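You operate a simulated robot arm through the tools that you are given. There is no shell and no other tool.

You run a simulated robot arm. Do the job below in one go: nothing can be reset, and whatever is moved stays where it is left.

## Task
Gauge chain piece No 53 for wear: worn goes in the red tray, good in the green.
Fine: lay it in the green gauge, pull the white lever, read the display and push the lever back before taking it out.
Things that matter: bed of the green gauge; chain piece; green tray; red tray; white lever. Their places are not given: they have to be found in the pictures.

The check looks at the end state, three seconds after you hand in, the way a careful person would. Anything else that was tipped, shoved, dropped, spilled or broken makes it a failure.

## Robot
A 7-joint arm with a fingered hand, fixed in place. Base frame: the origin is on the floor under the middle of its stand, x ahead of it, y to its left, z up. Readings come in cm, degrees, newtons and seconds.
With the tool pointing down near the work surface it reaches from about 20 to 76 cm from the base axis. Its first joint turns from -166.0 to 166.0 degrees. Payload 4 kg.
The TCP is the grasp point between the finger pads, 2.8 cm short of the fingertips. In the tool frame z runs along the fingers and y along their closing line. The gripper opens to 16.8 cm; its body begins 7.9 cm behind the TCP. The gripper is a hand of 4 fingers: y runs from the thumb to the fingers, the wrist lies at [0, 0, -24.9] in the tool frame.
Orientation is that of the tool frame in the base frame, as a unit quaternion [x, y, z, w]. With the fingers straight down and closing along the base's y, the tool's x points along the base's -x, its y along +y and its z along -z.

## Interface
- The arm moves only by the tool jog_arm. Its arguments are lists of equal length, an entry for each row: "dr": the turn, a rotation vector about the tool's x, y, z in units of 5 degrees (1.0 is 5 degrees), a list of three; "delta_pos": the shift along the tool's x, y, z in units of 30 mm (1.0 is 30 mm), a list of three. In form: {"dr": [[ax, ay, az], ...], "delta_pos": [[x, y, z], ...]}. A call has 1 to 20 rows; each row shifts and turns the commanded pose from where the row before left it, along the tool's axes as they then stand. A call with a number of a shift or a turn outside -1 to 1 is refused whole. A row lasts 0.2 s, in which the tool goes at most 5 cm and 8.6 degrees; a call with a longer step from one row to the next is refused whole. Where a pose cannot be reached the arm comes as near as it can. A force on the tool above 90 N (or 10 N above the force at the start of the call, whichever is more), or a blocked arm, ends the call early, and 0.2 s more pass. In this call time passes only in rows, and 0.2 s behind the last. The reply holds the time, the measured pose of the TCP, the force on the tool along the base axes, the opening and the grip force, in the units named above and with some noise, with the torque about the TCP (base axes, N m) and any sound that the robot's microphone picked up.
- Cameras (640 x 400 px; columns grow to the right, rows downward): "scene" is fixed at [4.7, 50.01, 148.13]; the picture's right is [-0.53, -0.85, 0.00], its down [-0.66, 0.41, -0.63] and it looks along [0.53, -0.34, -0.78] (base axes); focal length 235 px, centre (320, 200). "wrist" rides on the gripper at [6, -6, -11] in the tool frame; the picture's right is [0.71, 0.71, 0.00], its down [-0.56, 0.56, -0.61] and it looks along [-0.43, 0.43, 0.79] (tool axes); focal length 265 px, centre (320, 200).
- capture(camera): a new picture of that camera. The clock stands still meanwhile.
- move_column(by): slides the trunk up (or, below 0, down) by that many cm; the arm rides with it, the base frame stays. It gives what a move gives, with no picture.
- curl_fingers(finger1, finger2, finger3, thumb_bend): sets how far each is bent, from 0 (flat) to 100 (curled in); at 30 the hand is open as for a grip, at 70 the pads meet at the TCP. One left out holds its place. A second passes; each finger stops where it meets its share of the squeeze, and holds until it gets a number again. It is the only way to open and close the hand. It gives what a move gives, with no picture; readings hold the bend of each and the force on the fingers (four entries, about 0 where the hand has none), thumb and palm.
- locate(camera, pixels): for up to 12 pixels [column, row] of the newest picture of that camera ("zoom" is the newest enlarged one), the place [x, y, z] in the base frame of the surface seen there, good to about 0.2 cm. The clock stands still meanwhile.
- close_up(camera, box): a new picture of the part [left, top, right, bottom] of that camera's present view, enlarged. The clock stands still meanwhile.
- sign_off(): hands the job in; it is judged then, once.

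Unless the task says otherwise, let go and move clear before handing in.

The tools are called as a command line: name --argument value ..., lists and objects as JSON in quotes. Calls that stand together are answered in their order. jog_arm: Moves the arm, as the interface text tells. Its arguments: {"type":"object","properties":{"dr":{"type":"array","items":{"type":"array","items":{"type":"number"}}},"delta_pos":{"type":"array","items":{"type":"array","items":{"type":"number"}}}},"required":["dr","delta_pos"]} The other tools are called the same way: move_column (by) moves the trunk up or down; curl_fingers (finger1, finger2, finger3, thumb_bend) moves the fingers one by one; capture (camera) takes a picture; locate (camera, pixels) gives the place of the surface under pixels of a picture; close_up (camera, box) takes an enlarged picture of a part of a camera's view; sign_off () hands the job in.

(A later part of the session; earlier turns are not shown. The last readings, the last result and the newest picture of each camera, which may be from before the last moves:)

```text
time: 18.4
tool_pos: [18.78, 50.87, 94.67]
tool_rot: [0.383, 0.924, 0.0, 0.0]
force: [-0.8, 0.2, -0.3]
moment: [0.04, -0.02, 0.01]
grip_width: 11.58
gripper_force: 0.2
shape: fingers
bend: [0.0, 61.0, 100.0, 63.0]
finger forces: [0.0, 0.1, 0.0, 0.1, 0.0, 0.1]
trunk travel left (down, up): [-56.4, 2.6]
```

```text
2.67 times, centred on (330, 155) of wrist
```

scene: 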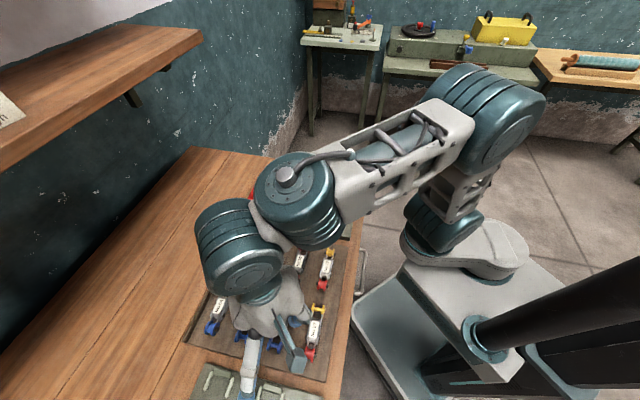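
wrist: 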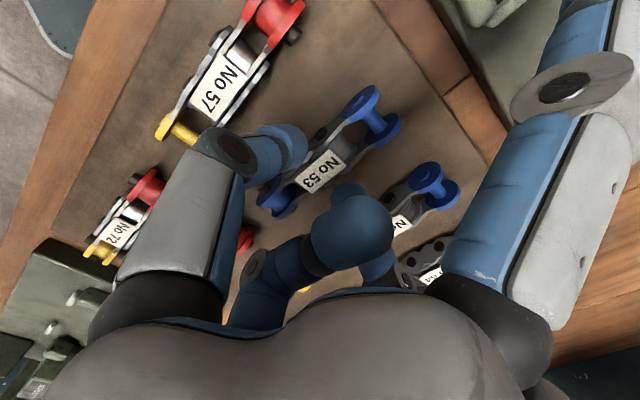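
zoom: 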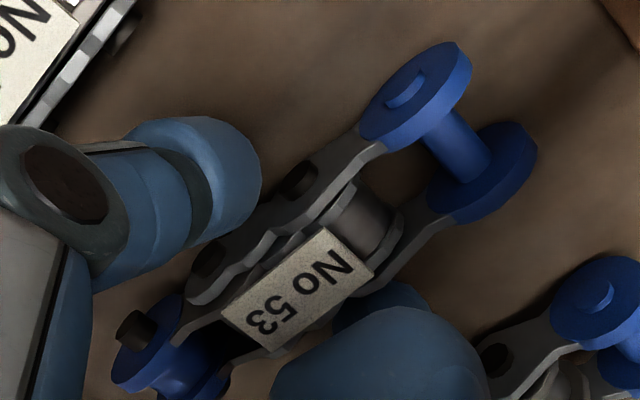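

There is no contact, and both fingertips are now beside the chain below its top. I'll go 0.5 cm lower and then close thumb and finger2 gently in steps.

jog_arm --dr '[[0, 0, 0], [0, 0, 0]]' --delta_pos '[[0, 0, 0.09], [0, 0, 0.09]]'

curl_fingers --finger2 64 --thumb_bend 66

close_up --camera "wrist" --box '[230, 80, 430, 230]'

```text
time: 19.0
tool_pos: [18.81, 50.84, 94.25]
tool_rot: [0.384, 0.923, 0.002, 0.0]
force: [2.2, 1.7, 9.5]
moment: [0.24, -0.29, -0.03]
grip_width: 11.58
gripper_force: 4.6
shape: fingers
bend: [0.0, 61.0, 100.0, 63.0]
finger forces: [0.0, 9.5, 0.1, 0.0, 0.0, 0.1]
trunk travel left (down, up): [-56.4, 2.6]
```

```text
time: 20.0
tool_pos: [18.75, 50.92, 94.26]
tool_rot: [0.382, 0.924, 0.001, 0.0]
force: [3.4, 3.5, 19.0]
moment: [0.53, -0.53, -0.02]
grip_width: 11.49
gripper_force: 10.1
shape: fingers
bend: [0.0, 61.0, 100.0, 65.0]
finger forces: [0.0, 20.3, 0.1, 0.0, 1.2, 0.1]
trunk travel left (down, up): [-56.4, 2.6]
```

```text
2.67 times, centred on (330, 155) of wrist
```

zoom: 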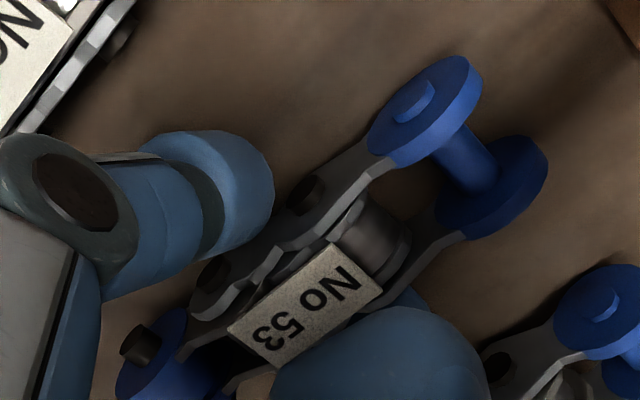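

Finger2's tip reached the board (9.5 N up, then 20 N), and the thumb just touched the chain (1.2 N). I'll raise 0.4 cm to relieve it, then close again.

jog_arm --dr '[[0, 0, 0], [0, 0, 0]]' --delta_pos '[[0, 0, -0.08], [0, 0, -0.05]]'

close_up --camera "wrist" --box '[230, 80, 430, 230]'

```text
time: 20.6
tool_pos: [18.63, 50.76, 94.47]
tool_rot: [0.382, 0.924, -0.002, 0.001]
force: [0.5, -0.4, 0.1]
moment: [0.01, 0.01, -0.02]
grip_width: 11.52
gripper_force: 2.1
shape: fingers
bend: [0.0, 62.0, 100.0, 65.0]
finger forces: [0.0, 2.0, 0.0, 0.1, 2.1, 0.0]
trunk travel left (down, up): [-56.4, 2.6]
```

```text
2.67 times, centred on (330, 155) of wrist
```

zoom: 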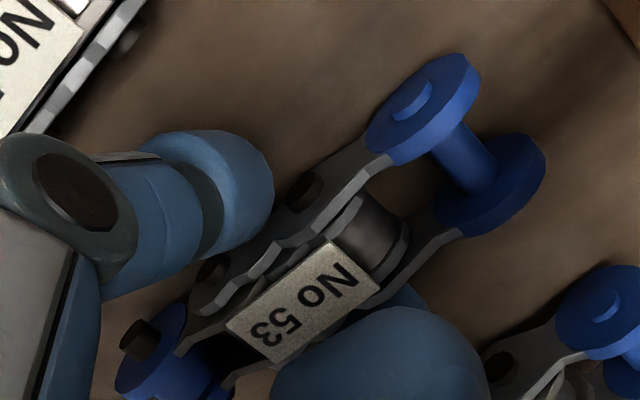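

Both pads now press on the chain (finger2 2.0 N, thumb 2.1 N) with no net force on the arm. I'll tighten the grip.

curl_fingers --finger2 67 --thumb_bend 70

close_up --camera "wrist" --box '[230, 80, 430, 230]'

```text
time: 21.6
tool_pos: [18.74, 50.96, 94.56]
tool_rot: [0.383, 0.924, -0.001, -0.001]
force: [-0.3, -0.1, -0.5]
moment: [-0.03, -0.01, -0.02]
grip_width: 11.45
gripper_force: 6.0
shape: fingers
bend: [0.0, 61.0, 100.0, 66.0]
finger forces: [0.0, 6.2, 0.0, 0.1, 6.0, 0.0]
trunk travel left (down, up): [-56.4, 2.6]
```

```text
2.67 times, centred on (330, 155) of wrist
```

zoom: 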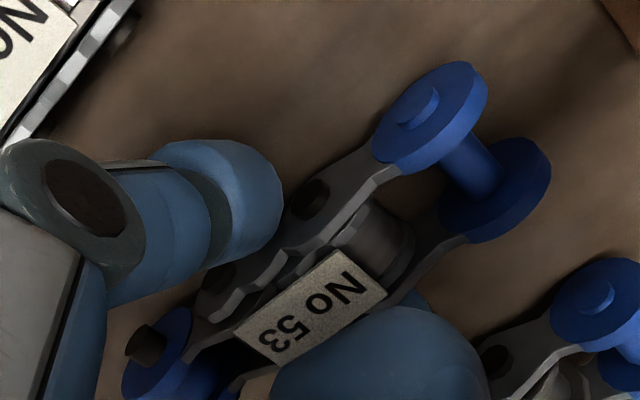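

The grip is balanced at 6 N on each side with no load on the arm. I'll tighten a bit more, then lift 1.5 cm to test the hold.

curl_fingers --finger2 76 --thumb_bend 76

jog_arm --dr '[[0, 0, 0], [0, 0, 0], [0, 0, 0]]' --delta_pos '[[0, 0, -0.1], [0, 0, -0.2], [0, 0, -0.2]]'

capture --camera "wrist"

close_up --camera "scene" --box '[200, 250, 360, 400]'

```text
time: 22.6
tool_pos: [18.7, 50.88, 94.55]
tool_rot: [0.383, 0.924, 0.0, 0.001]
force: [0.8, -0.1, -2.2]
moment: [-0.02, 0.01, -0.01]
grip_width: 11.33
gripper_force: 10.7
shape: fingers
bend: [0.0, 60.0, 100.0, 69.0]
finger forces: [0.0, 10.8, 0.1, 0.0, 10.5, 0.0]
trunk travel left (down, up): [-56.4, 2.6]
```

```text
time: 23.4
tool_pos: [18.69, 50.97, 96.17]
tool_rot: [0.382, 0.924, 0.0, 0.0]
force: [0.3, 0.7, -2.0]
moment: [-0.01, 0.03, -0.01]
grip_width: 11.35
gripper_force: 10.4
shape: fingers
bend: [0.0, 60.0, 100.0, 69.0]
finger forces: [0.0, 10.8, 0.0, 0.0, 10.3, 0.0]
trunk travel left (down, up): [-56.4, 2.6]
```

```text
taken
```

wrist: 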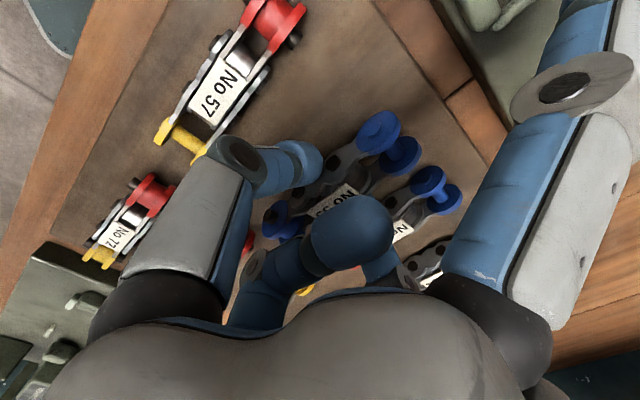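

```text
2.67 times, centred on (280, 325) of scene
```

zoom: 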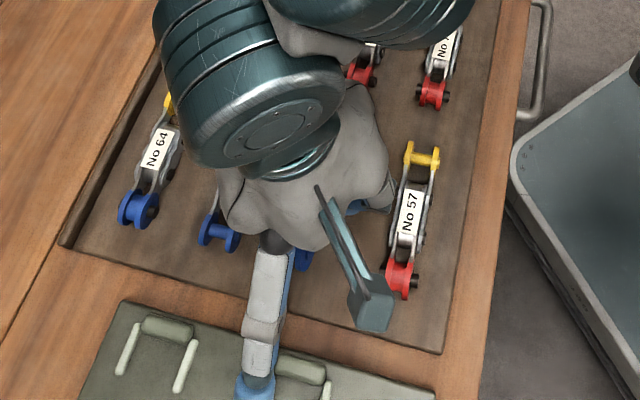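

The chain left the board: 2 N of weight on the arm and a steady 10.5 N grip. I'll lift it 9 cm and look at how it sits in the fingers.

jog_arm --dr '[[0, 0, 0], [0, 0, 0], [0, 0, 0], [0, 0, 0], [0, 0, 0], [0, 0, 0]]' --delta_pos '[[0, 0, -0.4], [0, 0, -0.5], [0, 0, -0.6], [0, 0, -0.6], [0, 0, -0.6], [0, 0, -0.3]]'

capture --camera "wrist"

capture --camera "scene"

close_up --camera "wrist" --box '[230, 80, 430, 230]'

```text
time: 24.8
tool_pos: [18.61, 50.85, 104.96]
tool_rot: [0.383, 0.924, 0.0, 0.001]
force: [0.9, -0.1, -2.1]
moment: [-0.01, 0.02, 0.0]
grip_width: 11.33
gripper_force: 10.8
shape: fingers
bend: [0.0, 60.0, 100.0, 69.0]
finger forces: [0.0, 10.9, 0.0, 0.1, 10.4, 0.1]
trunk travel left (down, up): [-56.4, 2.6]
```

```text
taken
```

wrist: 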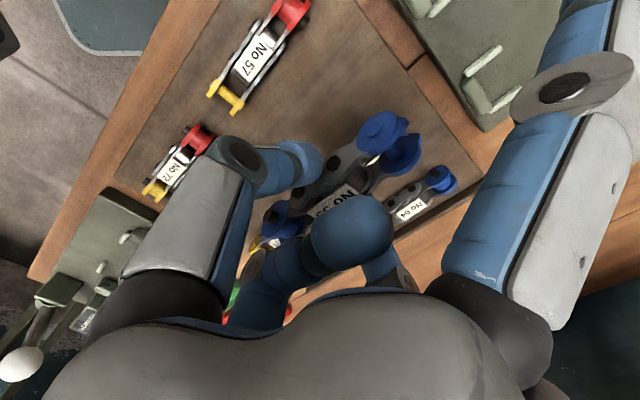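

```text
taken
```

scene: 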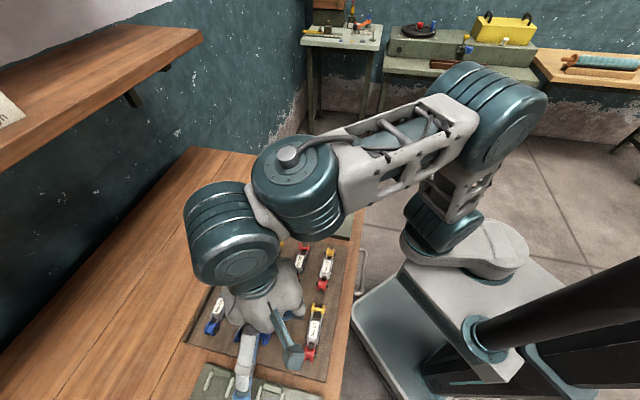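

```text
2.67 times, centred on (330, 155) of wrist
```

zoom: 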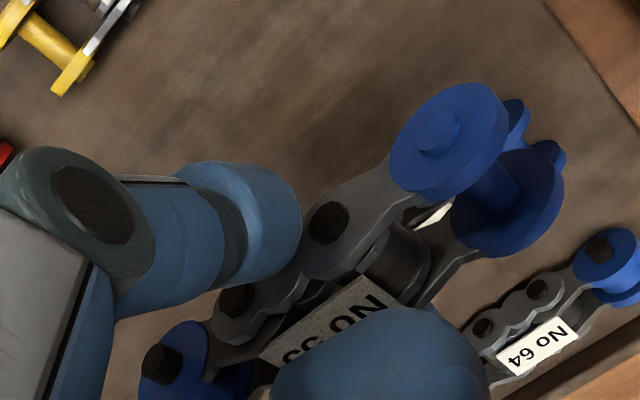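

The chain is held; behind it No 42 shows through at its place on the board. I'll measure its end flanges and label to see its offset and roll in the hand.

locate --camera "zoom" --pixels '[[440, 90], [432, 145], [530, 155], [520, 225], [310, 340], [380, 300], [265, 345], [205, 335], [160, 365], [330, 225], [237, 300], [490, 185]]'

```text
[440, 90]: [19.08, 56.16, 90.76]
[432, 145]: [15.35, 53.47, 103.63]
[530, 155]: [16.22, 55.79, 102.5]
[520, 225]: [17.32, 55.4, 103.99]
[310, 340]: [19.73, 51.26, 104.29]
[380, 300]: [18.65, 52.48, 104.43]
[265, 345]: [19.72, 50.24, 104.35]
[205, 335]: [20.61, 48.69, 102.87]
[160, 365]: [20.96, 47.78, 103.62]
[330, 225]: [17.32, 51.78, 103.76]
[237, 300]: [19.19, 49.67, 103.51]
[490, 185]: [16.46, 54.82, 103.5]
```

The chain sits about 0.7 cm toward +y in the hand, because the thumb out-pushes finger2, but it is level. I'll ease the thumb target so the pair recentres, then check again.

curl_fingers --thumb_bend 73

capture --camera "wrist"

close_up --camera "wrist" --box '[230, 80, 430, 230]'

```text
time: 25.8
tool_pos: [18.51, 50.89, 104.99]
tool_rot: [0.382, 0.924, 0.0, 0.0]
force: [-0.6, 0.9, -2.2]
moment: [-0.03, -0.01, -0.03]
grip_width: 11.37
gripper_force: 8.5
shape: fingers
bend: [0.0, 61.0, 100.0, 68.0]
finger forces: [0.1, 8.7, 0.0, 0.1, 8.3, 0.0]
trunk travel left (down, up): [-56.4, 2.6]
```

```text
taken
```

wrist: 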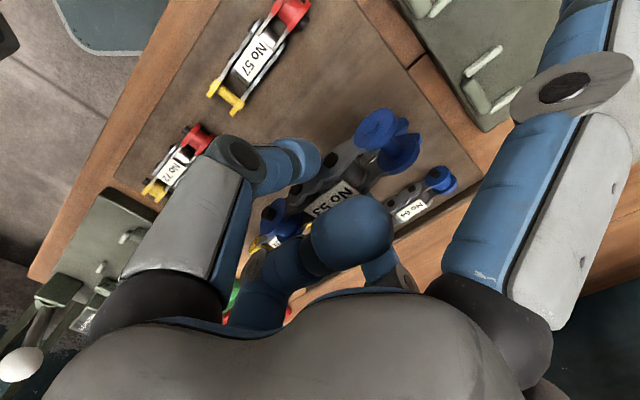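

```text
2.67 times, centred on (330, 155) of wrist
```

zoom: 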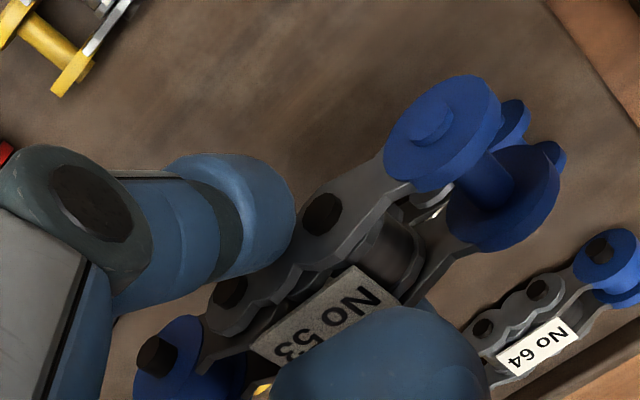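

The grip is now 61/68 at 8.5 N, with the thumb being the stiffer side. I'll raise finger2's target and lower the thumb's so the chain comes to the middle.

curl_fingers --finger2 84 --thumb_bend 71

capture --camera "wrist"

close_up --camera "wrist" --box '[230, 80, 430, 230]'

```text
time: 26.8
tool_pos: [18.58, 50.82, 105.14]
tool_rot: [0.383, 0.924, 0.0, 0.0]
force: [-0.1, -0.3, -2.4]
moment: [-0.03, 0.0, 0.01]
grip_width: 11.39
gripper_force: 7.9
shape: fingers
bend: [0.0, 62.0, 100.0, 67.0]
finger forces: [0.0, 8.2, 0.1, 0.0, 7.9, 0.0]
trunk travel left (down, up): [-56.4, 2.6]
```

```text
taken
```

wrist: 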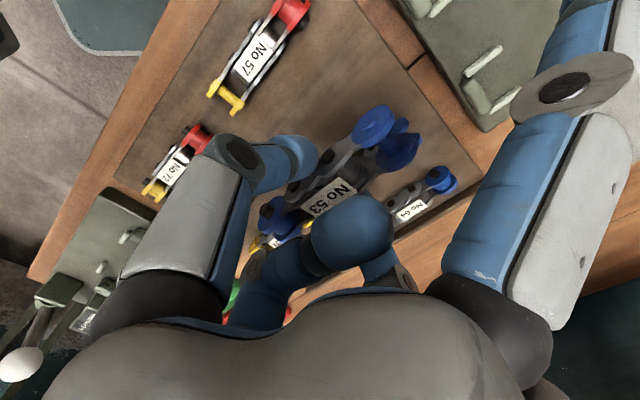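

```text
2.67 times, centred on (330, 155) of wrist
```

zoom: 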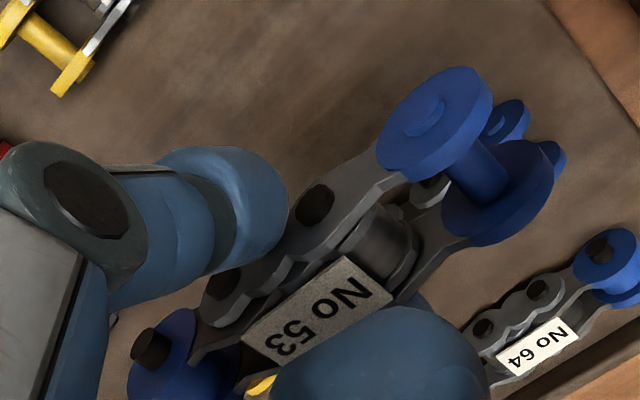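

Now 62/67 at 8 N and more centred. I'll measure the chain pose in the hand again.

locate --camera "zoom" --pixels '[[243, 340], [345, 257], [388, 293], [300, 325], [425, 105], [420, 145], [500, 230], [147, 350], [320, 205], [222, 285], [480, 180], [200, 330]]'

```text
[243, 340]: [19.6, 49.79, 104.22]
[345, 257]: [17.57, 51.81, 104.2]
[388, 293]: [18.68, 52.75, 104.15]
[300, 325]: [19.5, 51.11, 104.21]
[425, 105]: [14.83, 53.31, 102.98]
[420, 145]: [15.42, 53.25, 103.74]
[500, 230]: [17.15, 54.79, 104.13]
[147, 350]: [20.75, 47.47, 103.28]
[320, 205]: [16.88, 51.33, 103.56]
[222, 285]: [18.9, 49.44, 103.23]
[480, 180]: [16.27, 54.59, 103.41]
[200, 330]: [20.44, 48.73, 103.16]
```

In the hand, the chain's centre is offset about (−0.1, +0.6) cm from the TCP, level, with its bottom 3.6 cm below the TCP. The bed's middle works out to about (38.5, 24.8), so I'll carry it at z≈108 to TCP (38.1, 24.4).

jog_arm --dr '[[0, 0, 0], [0, 0, 0], [0, 0, 0], [0, 0, 0], [0, 0, 0], [0, 0, 0], [0, 0, 0], [0, 0, 0], [0, 0, 0], [0, 0, 0], [0, 0, 0], [0, 0, 0], [0, 0, 0], [0, 0, 0]]' --delta_pos '[[-0.3, -0.046, -0.2], [-0.6, -0.091, -0.2], [-0.9, -0.137, -0.2], [-0.9, -0.137, -0.2], [-0.9, -0.137, -0.2], [-0.9, -0.137, 0], [-0.9, -0.137, 0], [-0.9, -0.137, 0], [-0.9, -0.137, 0], [-0.9, -0.137, 0], [-0.9, -0.137, 0], [-0.9, -0.137, 0], [-0.6, -0.091, 0], [-0.33, -0.05, 0]]'

capture --camera "wrist"

capture --camera "scene"

```text
time: 29.8
tool_pos: [38.17, 24.34, 108.0]
tool_rot: [0.384, 0.924, 0.001, 0.001]
force: [0.3, 1.0, -2.4]
moment: [-0.01, 0.0, -0.01]
grip_width: 11.43
gripper_force: 8.2
shape: fingers
bend: [0.0, 62.0, 100.0, 67.0]
finger forces: [0.1, 8.2, 0.0, 0.0, 8.1, 0.1]
trunk travel left (down, up): [-56.4, 2.6]
```

```text
taken
```

wrist: 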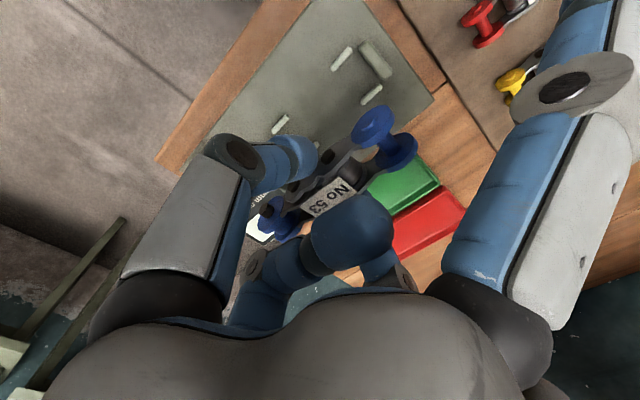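

```text
taken
```

scene: 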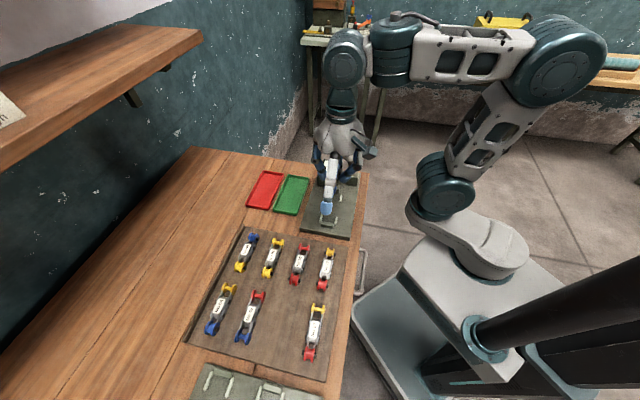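

The chain is above the bed, and the other pieces on the board are undisturbed. I'll zoom in and refine the stop, guide and chain positions before lowering.

close_up --camera "wrist" --box '[220, 20, 460, 200]'

locate --camera "wrist" --pixels '[[335, 68], [349, 50], [364, 102], [380, 89], [364, 60], [385, 75], [374, 60], [288, 117], [275, 131], [372, 115], [315, 190], [350, 188]]'

close_up --camera "scene" --box '[290, 140, 386, 250]'

```text
2.22 times, centred on (340, 110) of wrist
```

zoom: 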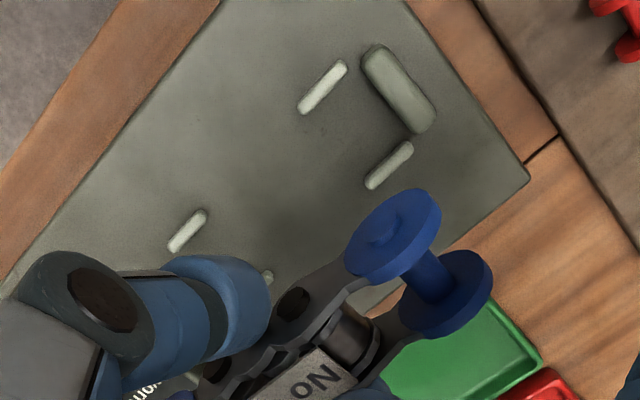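

```text
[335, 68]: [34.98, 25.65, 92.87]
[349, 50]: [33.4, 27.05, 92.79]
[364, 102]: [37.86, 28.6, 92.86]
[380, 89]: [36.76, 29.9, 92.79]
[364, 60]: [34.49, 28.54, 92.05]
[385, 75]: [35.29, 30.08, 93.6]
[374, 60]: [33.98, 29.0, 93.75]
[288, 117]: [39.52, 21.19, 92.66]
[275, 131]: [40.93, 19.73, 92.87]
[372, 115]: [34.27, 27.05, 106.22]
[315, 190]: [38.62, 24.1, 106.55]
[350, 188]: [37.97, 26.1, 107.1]
```

```text
3.64 times, centred on (338, 195) of scene
```

zoom: 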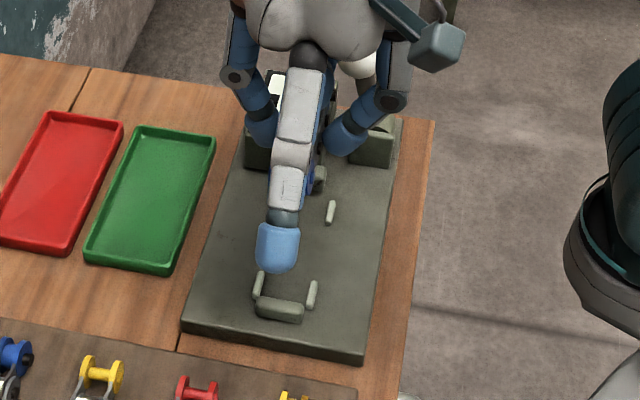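

The bed's mid-line is at across-coordinate 44.85 and the stop face is near −4.0 along the axis, so the chain's centre should sit at about −9.8. I'll measure the chain in the hand now with a tighter zoom.

close_up --camera "wrist" --box '[250, 90, 430, 250]'

```text
2.50 times, centred on (340, 170) of wrist
```

zoom: 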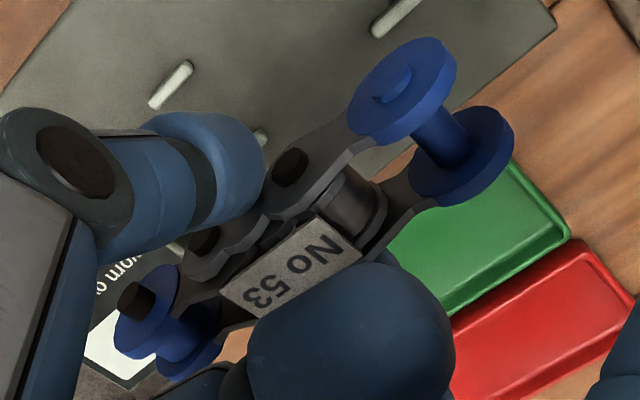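

locate --camera "zoom" --pixels '[[222, 290], [316, 218], [358, 252], [257, 315], [360, 95], [430, 50], [420, 190], [510, 140], [132, 300], [290, 168], [203, 240], [395, 85]]'

```text
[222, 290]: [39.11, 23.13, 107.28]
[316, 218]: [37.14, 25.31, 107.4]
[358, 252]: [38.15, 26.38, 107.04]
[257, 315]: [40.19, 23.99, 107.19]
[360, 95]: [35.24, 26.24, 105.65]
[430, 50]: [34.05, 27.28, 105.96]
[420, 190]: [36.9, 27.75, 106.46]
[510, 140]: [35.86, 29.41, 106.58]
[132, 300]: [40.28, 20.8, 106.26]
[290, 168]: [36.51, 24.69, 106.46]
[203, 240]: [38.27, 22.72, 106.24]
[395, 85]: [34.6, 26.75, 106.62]
```

The chain's centre is at about (38.6, 24.7), right over the bed, with its bottom 3.55 cm below the TCP. I'll shift 0.15 cm toward the anvil and lower to just above the plate.

jog_arm --dr '[[0, 0, 0], [0, 0, 0], [0, 0, 0], [0, 0, 0], [0, 0, 0], [0, 0, 0]]' --delta_pos '[[-0.05, 0, 0.2], [0, 0, 0.6], [0, 0, 0.8], [0, 0, 0.8], [0, 0, 0.7], [0, 0, 0.5]]'

capture --camera "wrist"

close_up --camera "wrist" --box '[250, 60, 430, 220]'

close_up --camera "scene" --box '[290, 140, 386, 250]'

```text
time: 31.2
tool_pos: [38.26, 24.29, 97.08]
tool_rot: [0.383, 0.924, 0.001, 0.0]
force: [-0.2, 0.0, -2.3]
moment: [0.0, -0.02, 0.0]
grip_width: 11.4
gripper_force: 7.8
shape: fingers
bend: [0.0, 62.0, 100.0, 67.0]
finger forces: [0.0, 8.2, 0.0, 0.0, 8.0, 0.0]
trunk travel left (down, up): [-56.4, 2.6]
```

```text
taken
```

wrist: 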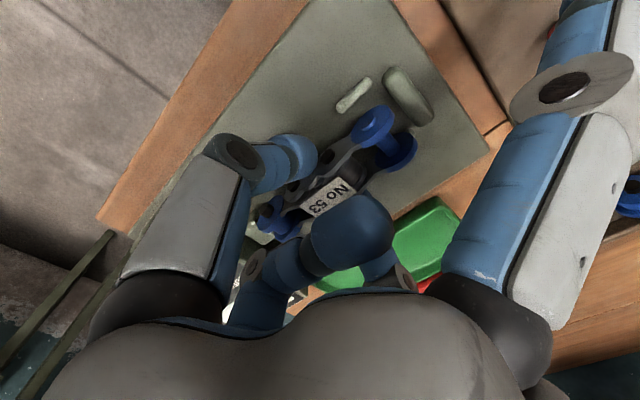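

```text
2.50 times, centred on (340, 140) of wrist
```

zoom: 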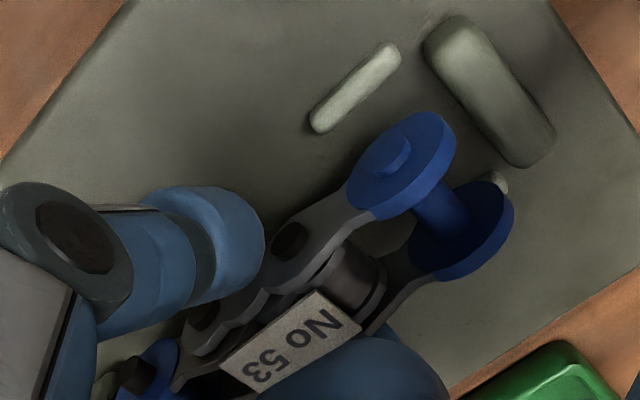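

```text
3.64 times, centred on (338, 195) of scene
```

zoom: 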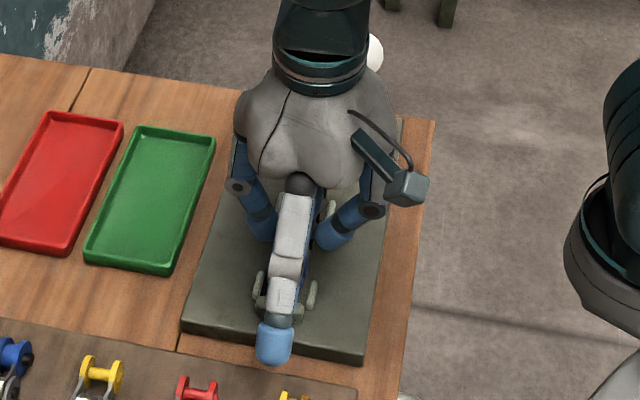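

The chain hovers about 1.5 cm above the plate, its +x flange just short of the stop, with the near guide visible at zoom (355,90). I'll measure the lateral and end clearances.

locate --camera "zoom" --pixels '[[390, 50], [320, 125], [430, 50], [450, 100], [500, 160], [365, 150], [445, 130], [505, 190], [498, 180], [222, 362], [358, 325], [318, 292]]'

```text
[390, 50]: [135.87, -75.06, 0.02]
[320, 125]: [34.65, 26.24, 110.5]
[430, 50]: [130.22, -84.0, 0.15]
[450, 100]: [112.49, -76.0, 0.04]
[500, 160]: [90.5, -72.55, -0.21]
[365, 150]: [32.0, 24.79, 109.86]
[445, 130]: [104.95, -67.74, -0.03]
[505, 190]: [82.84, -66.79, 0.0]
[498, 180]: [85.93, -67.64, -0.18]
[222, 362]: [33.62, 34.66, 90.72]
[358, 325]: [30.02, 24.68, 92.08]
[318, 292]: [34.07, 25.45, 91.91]
```

Those came from the scene zoom, which was the newest one. I'll retake the wrist zoom and locate there.

close_up --camera "wrist" --box '[250, 60, 430, 220]'

locate --camera "zoom" --pixels '[[390, 50], [320, 125], [430, 50], [450, 100], [500, 160], [365, 150], [445, 130], [505, 190], [498, 180], [222, 362], [358, 325], [318, 292]]'

```text
2.50 times, centred on (340, 140) of wrist
```

zoom: 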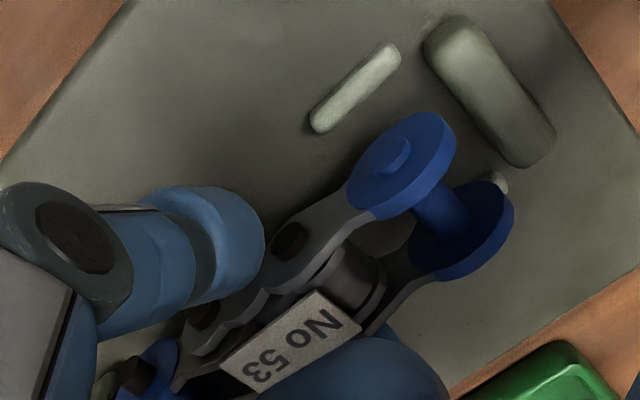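

```text
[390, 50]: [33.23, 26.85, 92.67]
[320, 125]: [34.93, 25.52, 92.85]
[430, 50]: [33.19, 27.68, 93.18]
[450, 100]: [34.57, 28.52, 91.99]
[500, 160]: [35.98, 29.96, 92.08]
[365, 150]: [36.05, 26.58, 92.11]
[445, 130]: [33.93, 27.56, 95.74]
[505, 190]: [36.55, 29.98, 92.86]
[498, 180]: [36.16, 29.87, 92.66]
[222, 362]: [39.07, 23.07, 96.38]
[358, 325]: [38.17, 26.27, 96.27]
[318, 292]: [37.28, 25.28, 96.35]
```

Laterally the chain (44.78) matches the bed's mid-line (44.86), and it is about 0.4 cm short of the stop. I'll shift 0.15 cm more toward the anvil and lower 1.3 cm, then go in fine steps to contact.

jog_arm --dr '[[0, 0, 0], [0, 0, 0], [0, 0, 0], [0, 0, 0]]' --delta_pos '[[-0.05, 0.02, 0], [0, 0, 0.15], [0, 0, 0.15], [0, 0, 0.1]]'

jog_arm --dr '[[0, 0, 0]]' --delta_pos '[[0, 0, 0.06]]'

close_up --camera "wrist" --box '[250, 60, 430, 220]'

```text
time: 32.2
tool_pos: [38.46, 24.35, 96.13]
tool_rot: [0.382, 0.924, 0.0, 0.0]
force: [0.4, -0.1, -2.5]
moment: [-0.01, 0.01, 0.0]
grip_width: 11.42
gripper_force: 8.4
shape: fingers
bend: [0.0, 62.0, 100.0, 67.0]
finger forces: [0.0, 8.2, 0.0, 0.0, 8.0, 0.0]
trunk travel left (down, up): [-56.4, 2.6]
```

```text
time: 32.6
tool_pos: [38.47, 24.26, 95.92]
tool_rot: [0.382, 0.924, 0.001, 0.0]
force: [-0.2, 1.2, -2.7]
moment: [-0.02, 0.0, 0.02]
grip_width: 11.42
gripper_force: 8.1
shape: fingers
bend: [0.0, 62.0, 100.0, 67.0]
finger forces: [0.0, 8.1, 0.0, 0.0, 7.9, 0.0]
trunk travel left (down, up): [-56.4, 2.6]
```

```text
2.50 times, centred on (340, 140) of wrist
```

zoom: 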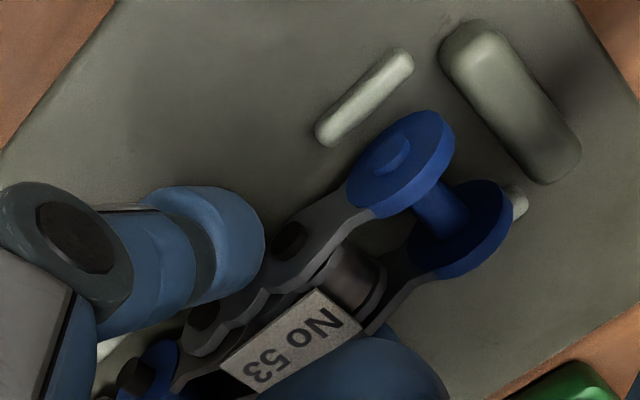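

It is still hanging free (−2.5 N) at TCP z 95.9. I'll continue down in small steps until the plate takes the weight.

jog_arm --dr '[[0, 0, 0], [0, 0, 0]]' --delta_pos '[[0, 0, 0.05], [0, 0, 0.05]]'

jog_arm --dr '[[0, 0, 0]]' --delta_pos '[[0, 0, 0.035]]'

```text
time: 33.2
tool_pos: [38.53, 24.23, 95.5]
tool_rot: [0.382, 0.924, 0.001, 0.0]
force: [-1.5, 0.8, 4.8]
moment: [0.12, -0.07, 0.04]
grip_width: 11.43
gripper_force: 9.4
shape: fingers
bend: [0.0, 62.0, 100.0, 66.0]
finger forces: [0.0, 9.6, 0.1, 0.1, 9.7, 0.0]
trunk travel left (down, up): [-56.4, 2.6]
```

```text
time: 33.6
tool_pos: [38.56, 24.35, 95.47]
tool_rot: [0.382, 0.924, 0.003, 0.001]
force: [-1.6, 2.8, 13.4]
moment: [0.32, -0.26, 0.05]
grip_width: 11.44
gripper_force: 13.8
shape: fingers
bend: [0.0, 62.0, 100.0, 66.0]
finger forces: [0.0, 16.7, 0.0, 0.0, 10.5, 0.0]
trunk travel left (down, up): [-56.4, 2.6]
```

The chain and finger2's tip are on the plate (13 N up). I'll ease up about 0.15 cm and open thumb and finger2 slightly to release it.

jog_arm --dr '[[0, 0, 0]]' --delta_pos '[[0, 0, -0.05]]'

curl_fingers --finger2 60 --thumb_bend 64

close_up --camera "wrist" --box '[250, 60, 430, 220]'

```text
time: 34.0
tool_pos: [38.54, 24.27, 95.53]
tool_rot: [0.383, 0.924, 0.0, 0.001]
force: [0.3, 2.4, 8.7]
moment: [0.22, -0.21, 0.02]
grip_width: 11.45
gripper_force: 11.4
shape: fingers
bend: [0.0, 62.0, 100.0, 66.0]
finger forces: [0.0, 13.9, 0.1, 0.0, 8.9, 0.0]
trunk travel left (down, up): [-56.4, 2.6]
```

```text
time: 35.0
tool_pos: [38.54, 24.18, 95.5]
tool_rot: [0.383, 0.924, 0.0, 0.0]
force: [-0.9, 0.4, 2.9]
moment: [0.05, -0.06, 0.03]
grip_width: 11.53
gripper_force: 1.6
shape: fingers
bend: [0.0, 61.0, 100.0, 64.0]
finger forces: [0.1, 3.1, 0.0, 0.0, 0.1, 0.1]
trunk travel left (down, up): [-56.4, 2.6]
```

```text
2.50 times, centred on (340, 140) of wrist
```

zoom: 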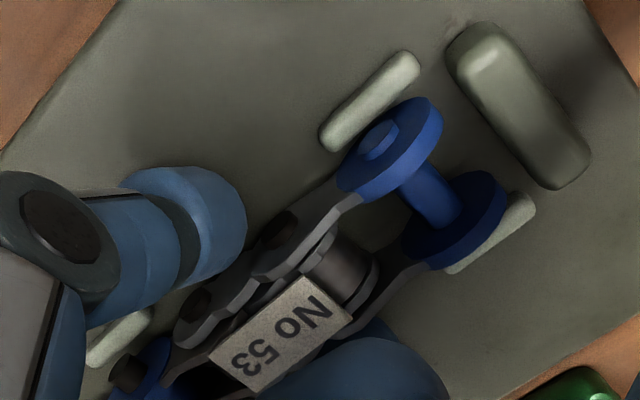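

The thumb is free (0.1 N), and finger2 only rests on the plate. I'll lift 0.3 cm to free it, then check how the chain lies between the guides.

jog_arm --dr '[[0, 0, 0]]' --delta_pos '[[0, 0, -0.1]]'

close_up --camera "wrist" --box '[250, 60, 430, 220]'

locate --camera "zoom" --pixels '[[412, 60], [335, 140], [465, 60], [480, 110], [375, 135], [440, 115], [530, 200], [500, 195], [218, 345], [348, 318], [305, 285], [135, 325]]'

```text
time: 35.4
tool_pos: [38.49, 24.11, 95.75]
tool_rot: [0.383, 0.924, 0.0, 0.0]
force: [-0.3, -0.4, -0.4]
moment: [-0.03, -0.03, 0.0]
grip_width: 11.53
gripper_force: 0.0
shape: fingers
bend: [0.0, 60.0, 100.0, 64.0]
finger forces: [0.0, 0.1, 0.0, 0.0, 0.0, 0.0]
trunk travel left (down, up): [-56.4, 2.6]
```

```text
2.50 times, centred on (340, 140) of wrist
```

zoom: 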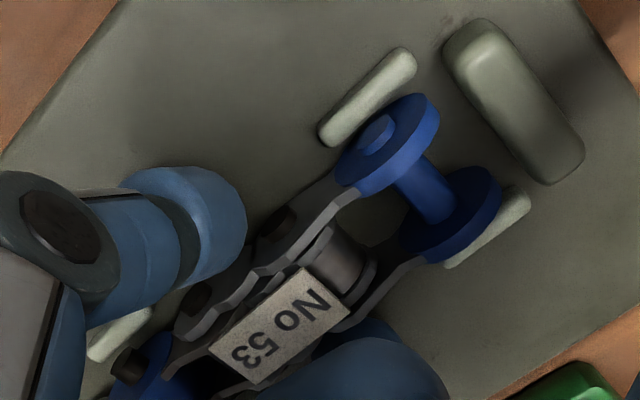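

```text
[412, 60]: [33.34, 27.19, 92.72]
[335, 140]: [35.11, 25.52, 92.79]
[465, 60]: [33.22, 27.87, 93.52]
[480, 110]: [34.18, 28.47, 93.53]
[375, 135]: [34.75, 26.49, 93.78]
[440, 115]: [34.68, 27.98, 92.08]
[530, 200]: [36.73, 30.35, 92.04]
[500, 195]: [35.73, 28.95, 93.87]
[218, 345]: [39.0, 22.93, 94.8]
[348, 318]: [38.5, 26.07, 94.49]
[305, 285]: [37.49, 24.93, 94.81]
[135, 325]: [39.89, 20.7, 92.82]
```

The chain lies between the guides, centred at about (38.7, 24.5) with roughly 0.6 cm to both stop and anvil, and the fingers are free. I'll raise straight up in stages.

jog_arm --dr '[[0, 0, 0], [0, 0, 0], [0, 0, 0]]' --delta_pos '[[0, 0, -0.15], [0, 0, -0.3], [0, 0, -0.4]]'

jog_arm --dr '[[0, 0, 0], [0, 0, 0], [0, 0, 0], [0, 0, 0], [0, 0, 0]]' --delta_pos '[[0, 0, -0.8], [0, 0, -0.9], [0, 0, -0.9], [0, 0, -0.9], [0, 0, -0.9]]'

capture --camera "wrist"

capture --camera "scene"

close_up --camera "wrist" --box '[220, 60, 430, 220]'

```text
time: 36.2
tool_pos: [38.39, 24.33, 98.35]
tool_rot: [0.383, 0.924, 0.0, 0.0]
force: [-0.3, -0.6, -0.3]
moment: [-0.01, 0.03, 0.0]
grip_width: 11.51
gripper_force: 0.0
shape: fingers
bend: [0.0, 60.0, 100.0, 64.0]
finger forces: [0.0, 0.0, 0.1, 0.0, 0.0, 0.0]
trunk travel left (down, up): [-56.4, 2.6]
```

```text
time: 37.4
tool_pos: [38.24, 24.28, 111.82]
tool_rot: [0.382, 0.924, 0.001, 0.0]
force: [-0.9, -0.4, 0.7]
moment: [0.03, -0.04, 0.0]
grip_width: 11.53
gripper_force: 0.0
shape: fingers
bend: [0.0, 60.0, 100.0, 64.0]
finger forces: [0.0, 0.1, 0.1, 0.0, 0.1, 0.1]
trunk travel left (down, up): [-56.4, 2.6]
```

```text
taken
```

wrist: 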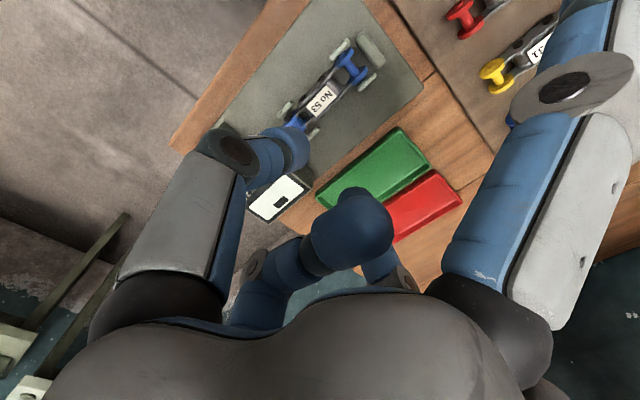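

```text
taken
```

scene: 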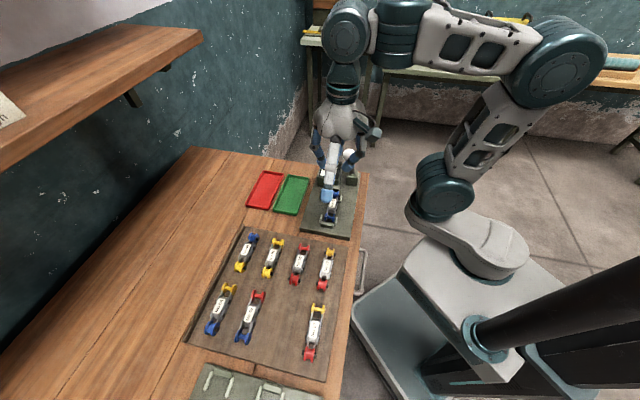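

```text
2.50 times, centred on (325, 140) of wrist
```

zoom: 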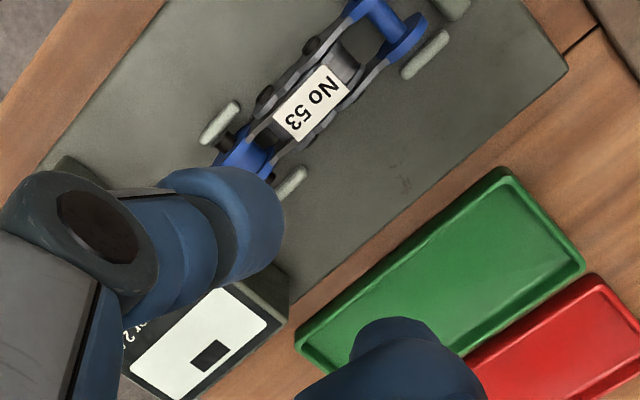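

The chain lies in the bed between the guides. I'll check its seating close up, measuring the label and end heights.

close_up --camera "wrist" --box '[270, 20, 400, 150]'

locate --camera "wrist" --pixels '[[306, 112], [325, 85], [336, 92], [317, 117], [342, 60], [361, 72], [286, 120], [308, 133], [339, 46], [368, 83], [320, 101], [369, 47]]'

```text
3.08 times, centred on (335, 85) of wrist
```

zoom: 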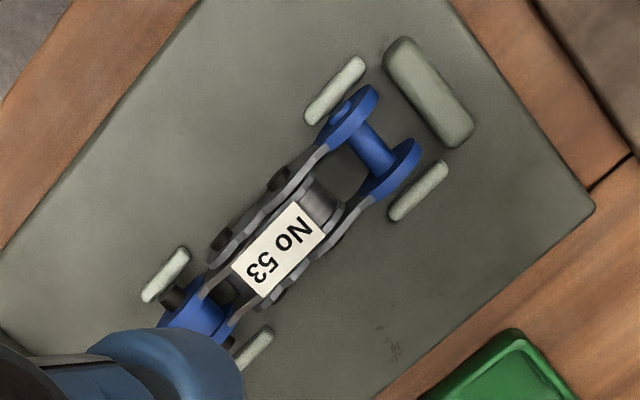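

```text
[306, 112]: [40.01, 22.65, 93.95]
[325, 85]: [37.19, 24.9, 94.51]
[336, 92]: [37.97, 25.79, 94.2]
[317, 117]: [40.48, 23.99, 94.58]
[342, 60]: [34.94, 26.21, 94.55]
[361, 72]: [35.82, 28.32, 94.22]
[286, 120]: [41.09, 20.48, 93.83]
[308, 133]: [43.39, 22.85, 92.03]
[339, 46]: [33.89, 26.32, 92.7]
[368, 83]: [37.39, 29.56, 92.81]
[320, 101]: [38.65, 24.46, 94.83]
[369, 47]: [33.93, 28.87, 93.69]
```

The chain is seated flat, with its label at 94.8. Next is the lever: I'll unfold finger3 (clear above the knob), open thumb and finger2 to 55, and look at the lever.

curl_fingers --finger1 0 --finger2 55 --finger3 0 --thumb_bend 55

jog_arm --dr '[[0, 0, 0], [0, 0, 0], [0, 0, 0], [0, 0, 0]]' --delta_pos '[[-0.5, -0.4, -0.5], [-0.5, -0.4, -0.5], [-0.5, -0.4, -0.3], [-0.5, -0.4, 0]]'

capture --camera "wrist"

capture --camera "scene"

```text
time: 38.4
tool_pos: [38.49, 24.23, 111.68]
tool_rot: [0.382, 0.924, 0.0, 0.0]
force: [0.3, 0.5, 0.8]
moment: [0.0, 0.01, 0.02]
grip_width: 12.06
gripper_force: 0.0
shape: fingers
bend: [0.0, 55.0, 0.0, 55.0]
finger forces: [0.0, 0.0, 0.0, 0.1, 0.0, 0.1]
trunk travel left (down, up): [-56.4, 2.6]
```

```text
time: 39.4
tool_pos: [39.13, 16.6, 115.64]
tool_rot: [0.382, 0.924, 0.0, 0.001]
force: [0.0, -0.1, 0.4]
moment: [0.0, -0.02, 0.04]
grip_width: 12.03
gripper_force: 0.0
shape: fingers
bend: [0.0, 55.0, 0.0, 55.0]
finger forces: [0.1, 0.0, 0.1, 0.1, 0.0, 0.1]
trunk travel left (down, up): [-56.4, 2.6]
```

```text
taken
```

wrist: 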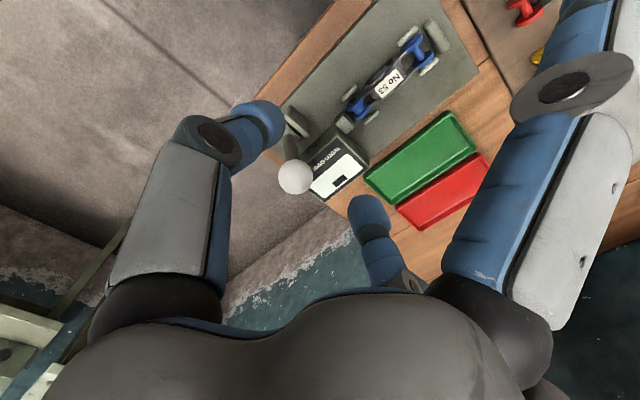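

```text
taken
```

scene: 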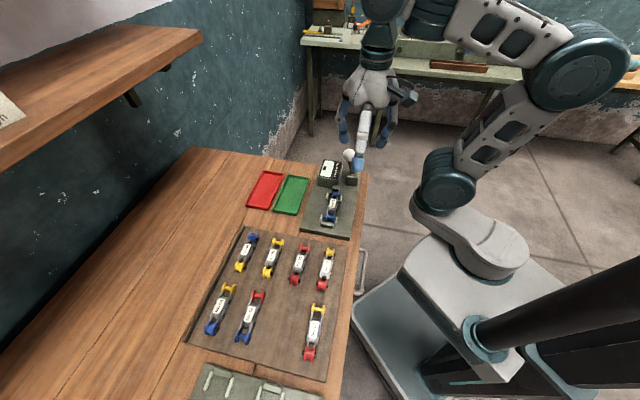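

The wrist view shows the white knob at (295,177) with the rod going up to the hub near (297,125). I'll zoom in and locate the knob, rod and hub.

close_up --camera "wrist" --box '[250, 90, 390, 210]'

locate --camera "wrist" --pixels '[[295, 175], [280, 178], [310, 178], [295, 162], [295, 190], [291, 150], [289, 138], [298, 125], [300, 115], [350, 160], [335, 180], [343, 123]]'

close_up --camera "scene" --box '[300, 140, 380, 200]'

```text
3.33 times, centred on (320, 150) of wrist
```

zoom: 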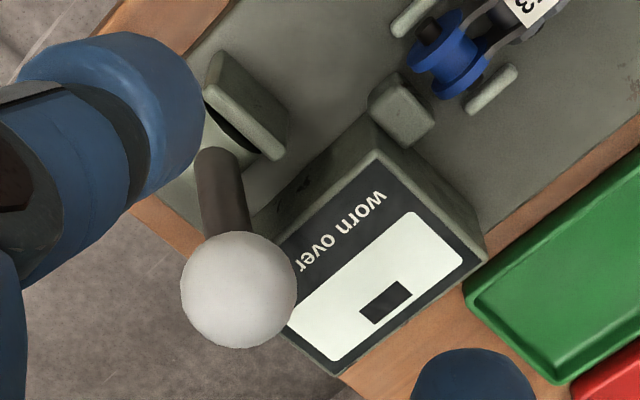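

```text
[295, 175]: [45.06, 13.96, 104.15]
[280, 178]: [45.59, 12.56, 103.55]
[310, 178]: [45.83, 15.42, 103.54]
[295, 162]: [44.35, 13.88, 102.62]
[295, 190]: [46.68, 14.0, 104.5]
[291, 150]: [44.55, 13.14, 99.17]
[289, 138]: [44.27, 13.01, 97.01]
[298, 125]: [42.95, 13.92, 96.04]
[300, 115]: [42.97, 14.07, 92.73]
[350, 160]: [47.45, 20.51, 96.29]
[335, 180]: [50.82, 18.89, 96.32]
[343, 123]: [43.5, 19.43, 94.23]
```

```text
6.67 times, centred on (340, 170) of scene
```

zoom: 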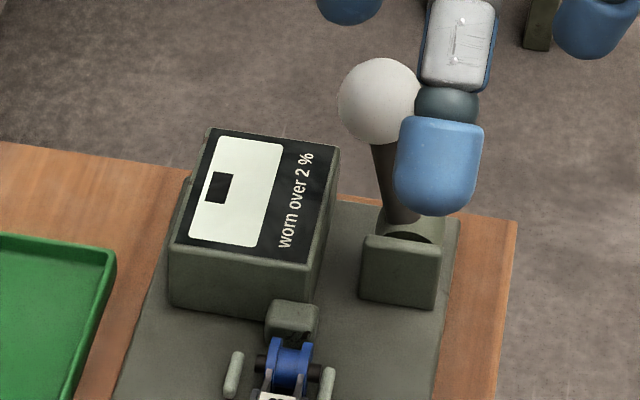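

The knob's centre is at about (46.1, 14.0, 102.8), radius 1.8, with the hub about 2 cm nearer the robot and 8 cm lower, so it swings across the gauge. I'll set thumb and finger2 to 60, move above the knob, and come down to z≈109.5.

curl_fingers --finger2 59 --thumb_bend 59

jog_arm --dr '[[0, 0, 0], [0, 0, 0], [0, 0, 0], [0, 0, 0], [0, 0, 0], [0, 0, 0]]' --delta_pos '[[-0.747, 0.354, 0], [-0.747, 0.354, 0], [-0.747, 0.354, 0], [0, 0, 0.7], [0, 0, 0.7], [0, 0, 0.6]]'

capture --camera "wrist"

close_up --camera "scene" --box '[300, 110, 400, 210]'

close_up --camera "wrist" --box '[220, 60, 420, 220]'

```text
time: 40.4
tool_pos: [39.21, 16.6, 115.51]
tool_rot: [0.383, 0.924, 0.001, 0.001]
force: [0.0, 0.1, 0.7]
moment: [0.0, 0.0, -0.01]
grip_width: 11.8
gripper_force: 0.1
shape: fingers
bend: [0.0, 59.0, 0.0, 59.0]
finger forces: [0.0, 0.0, 0.0, 0.0, 0.0, 0.0]
trunk travel left (down, up): [-56.4, 2.6]
```

```text
time: 41.8
tool_pos: [46.05, 14.05, 109.52]
tool_rot: [0.382, 0.924, 0.0, 0.001]
force: [-0.8, 0.1, -0.5]
moment: [-0.01, -0.01, 0.02]
grip_width: 11.78
gripper_force: 0.1
shape: fingers
bend: [0.0, 59.0, 0.0, 59.0]
finger forces: [0.0, 0.0, 0.1, 0.0, 0.0, 0.0]
trunk travel left (down, up): [-56.4, 2.6]
```

```text
taken
```

wrist: 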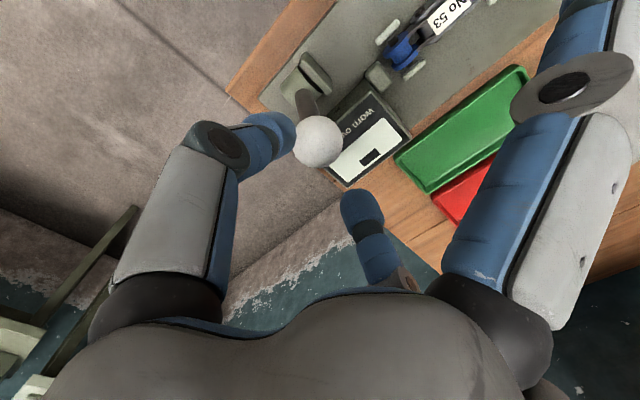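

```text
4.00 times, centred on (350, 160) of scene
```

zoom: 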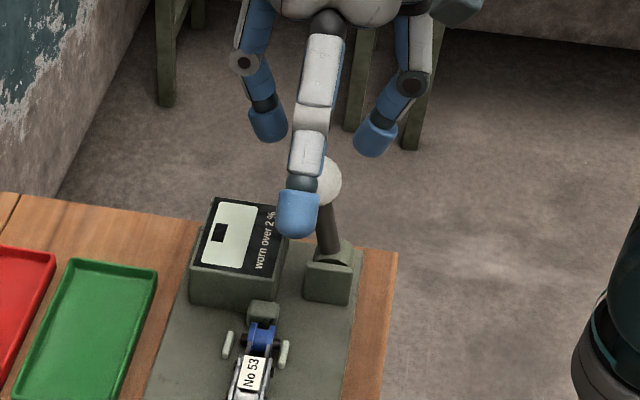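

```text
2.50 times, centred on (320, 140) of wrist
```

zoom: 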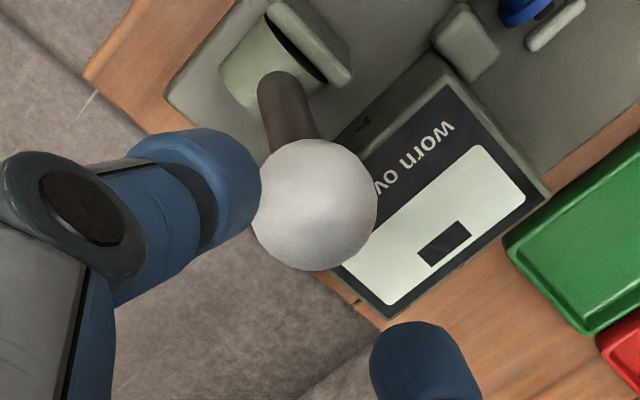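

The knob sits between thumb (zoom (215,180)) and finger2 (zoom (425,350)), as wanted. I'll measure the lateral clearances before lowering around it.

locate --camera "zoom" --pixels '[[315, 205], [260, 205], [372, 205], [315, 150], [315, 262], [255, 190], [240, 235], [415, 328], [380, 345], [285, 95], [240, 60], [445, 240]]'

```text
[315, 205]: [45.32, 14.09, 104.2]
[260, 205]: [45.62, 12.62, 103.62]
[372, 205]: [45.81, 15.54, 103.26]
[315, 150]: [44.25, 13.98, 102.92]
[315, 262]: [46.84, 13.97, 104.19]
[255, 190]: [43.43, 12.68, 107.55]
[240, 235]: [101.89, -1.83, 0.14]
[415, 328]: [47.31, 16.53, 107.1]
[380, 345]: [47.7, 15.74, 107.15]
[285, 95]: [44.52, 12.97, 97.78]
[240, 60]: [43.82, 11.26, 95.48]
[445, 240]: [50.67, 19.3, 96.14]
```

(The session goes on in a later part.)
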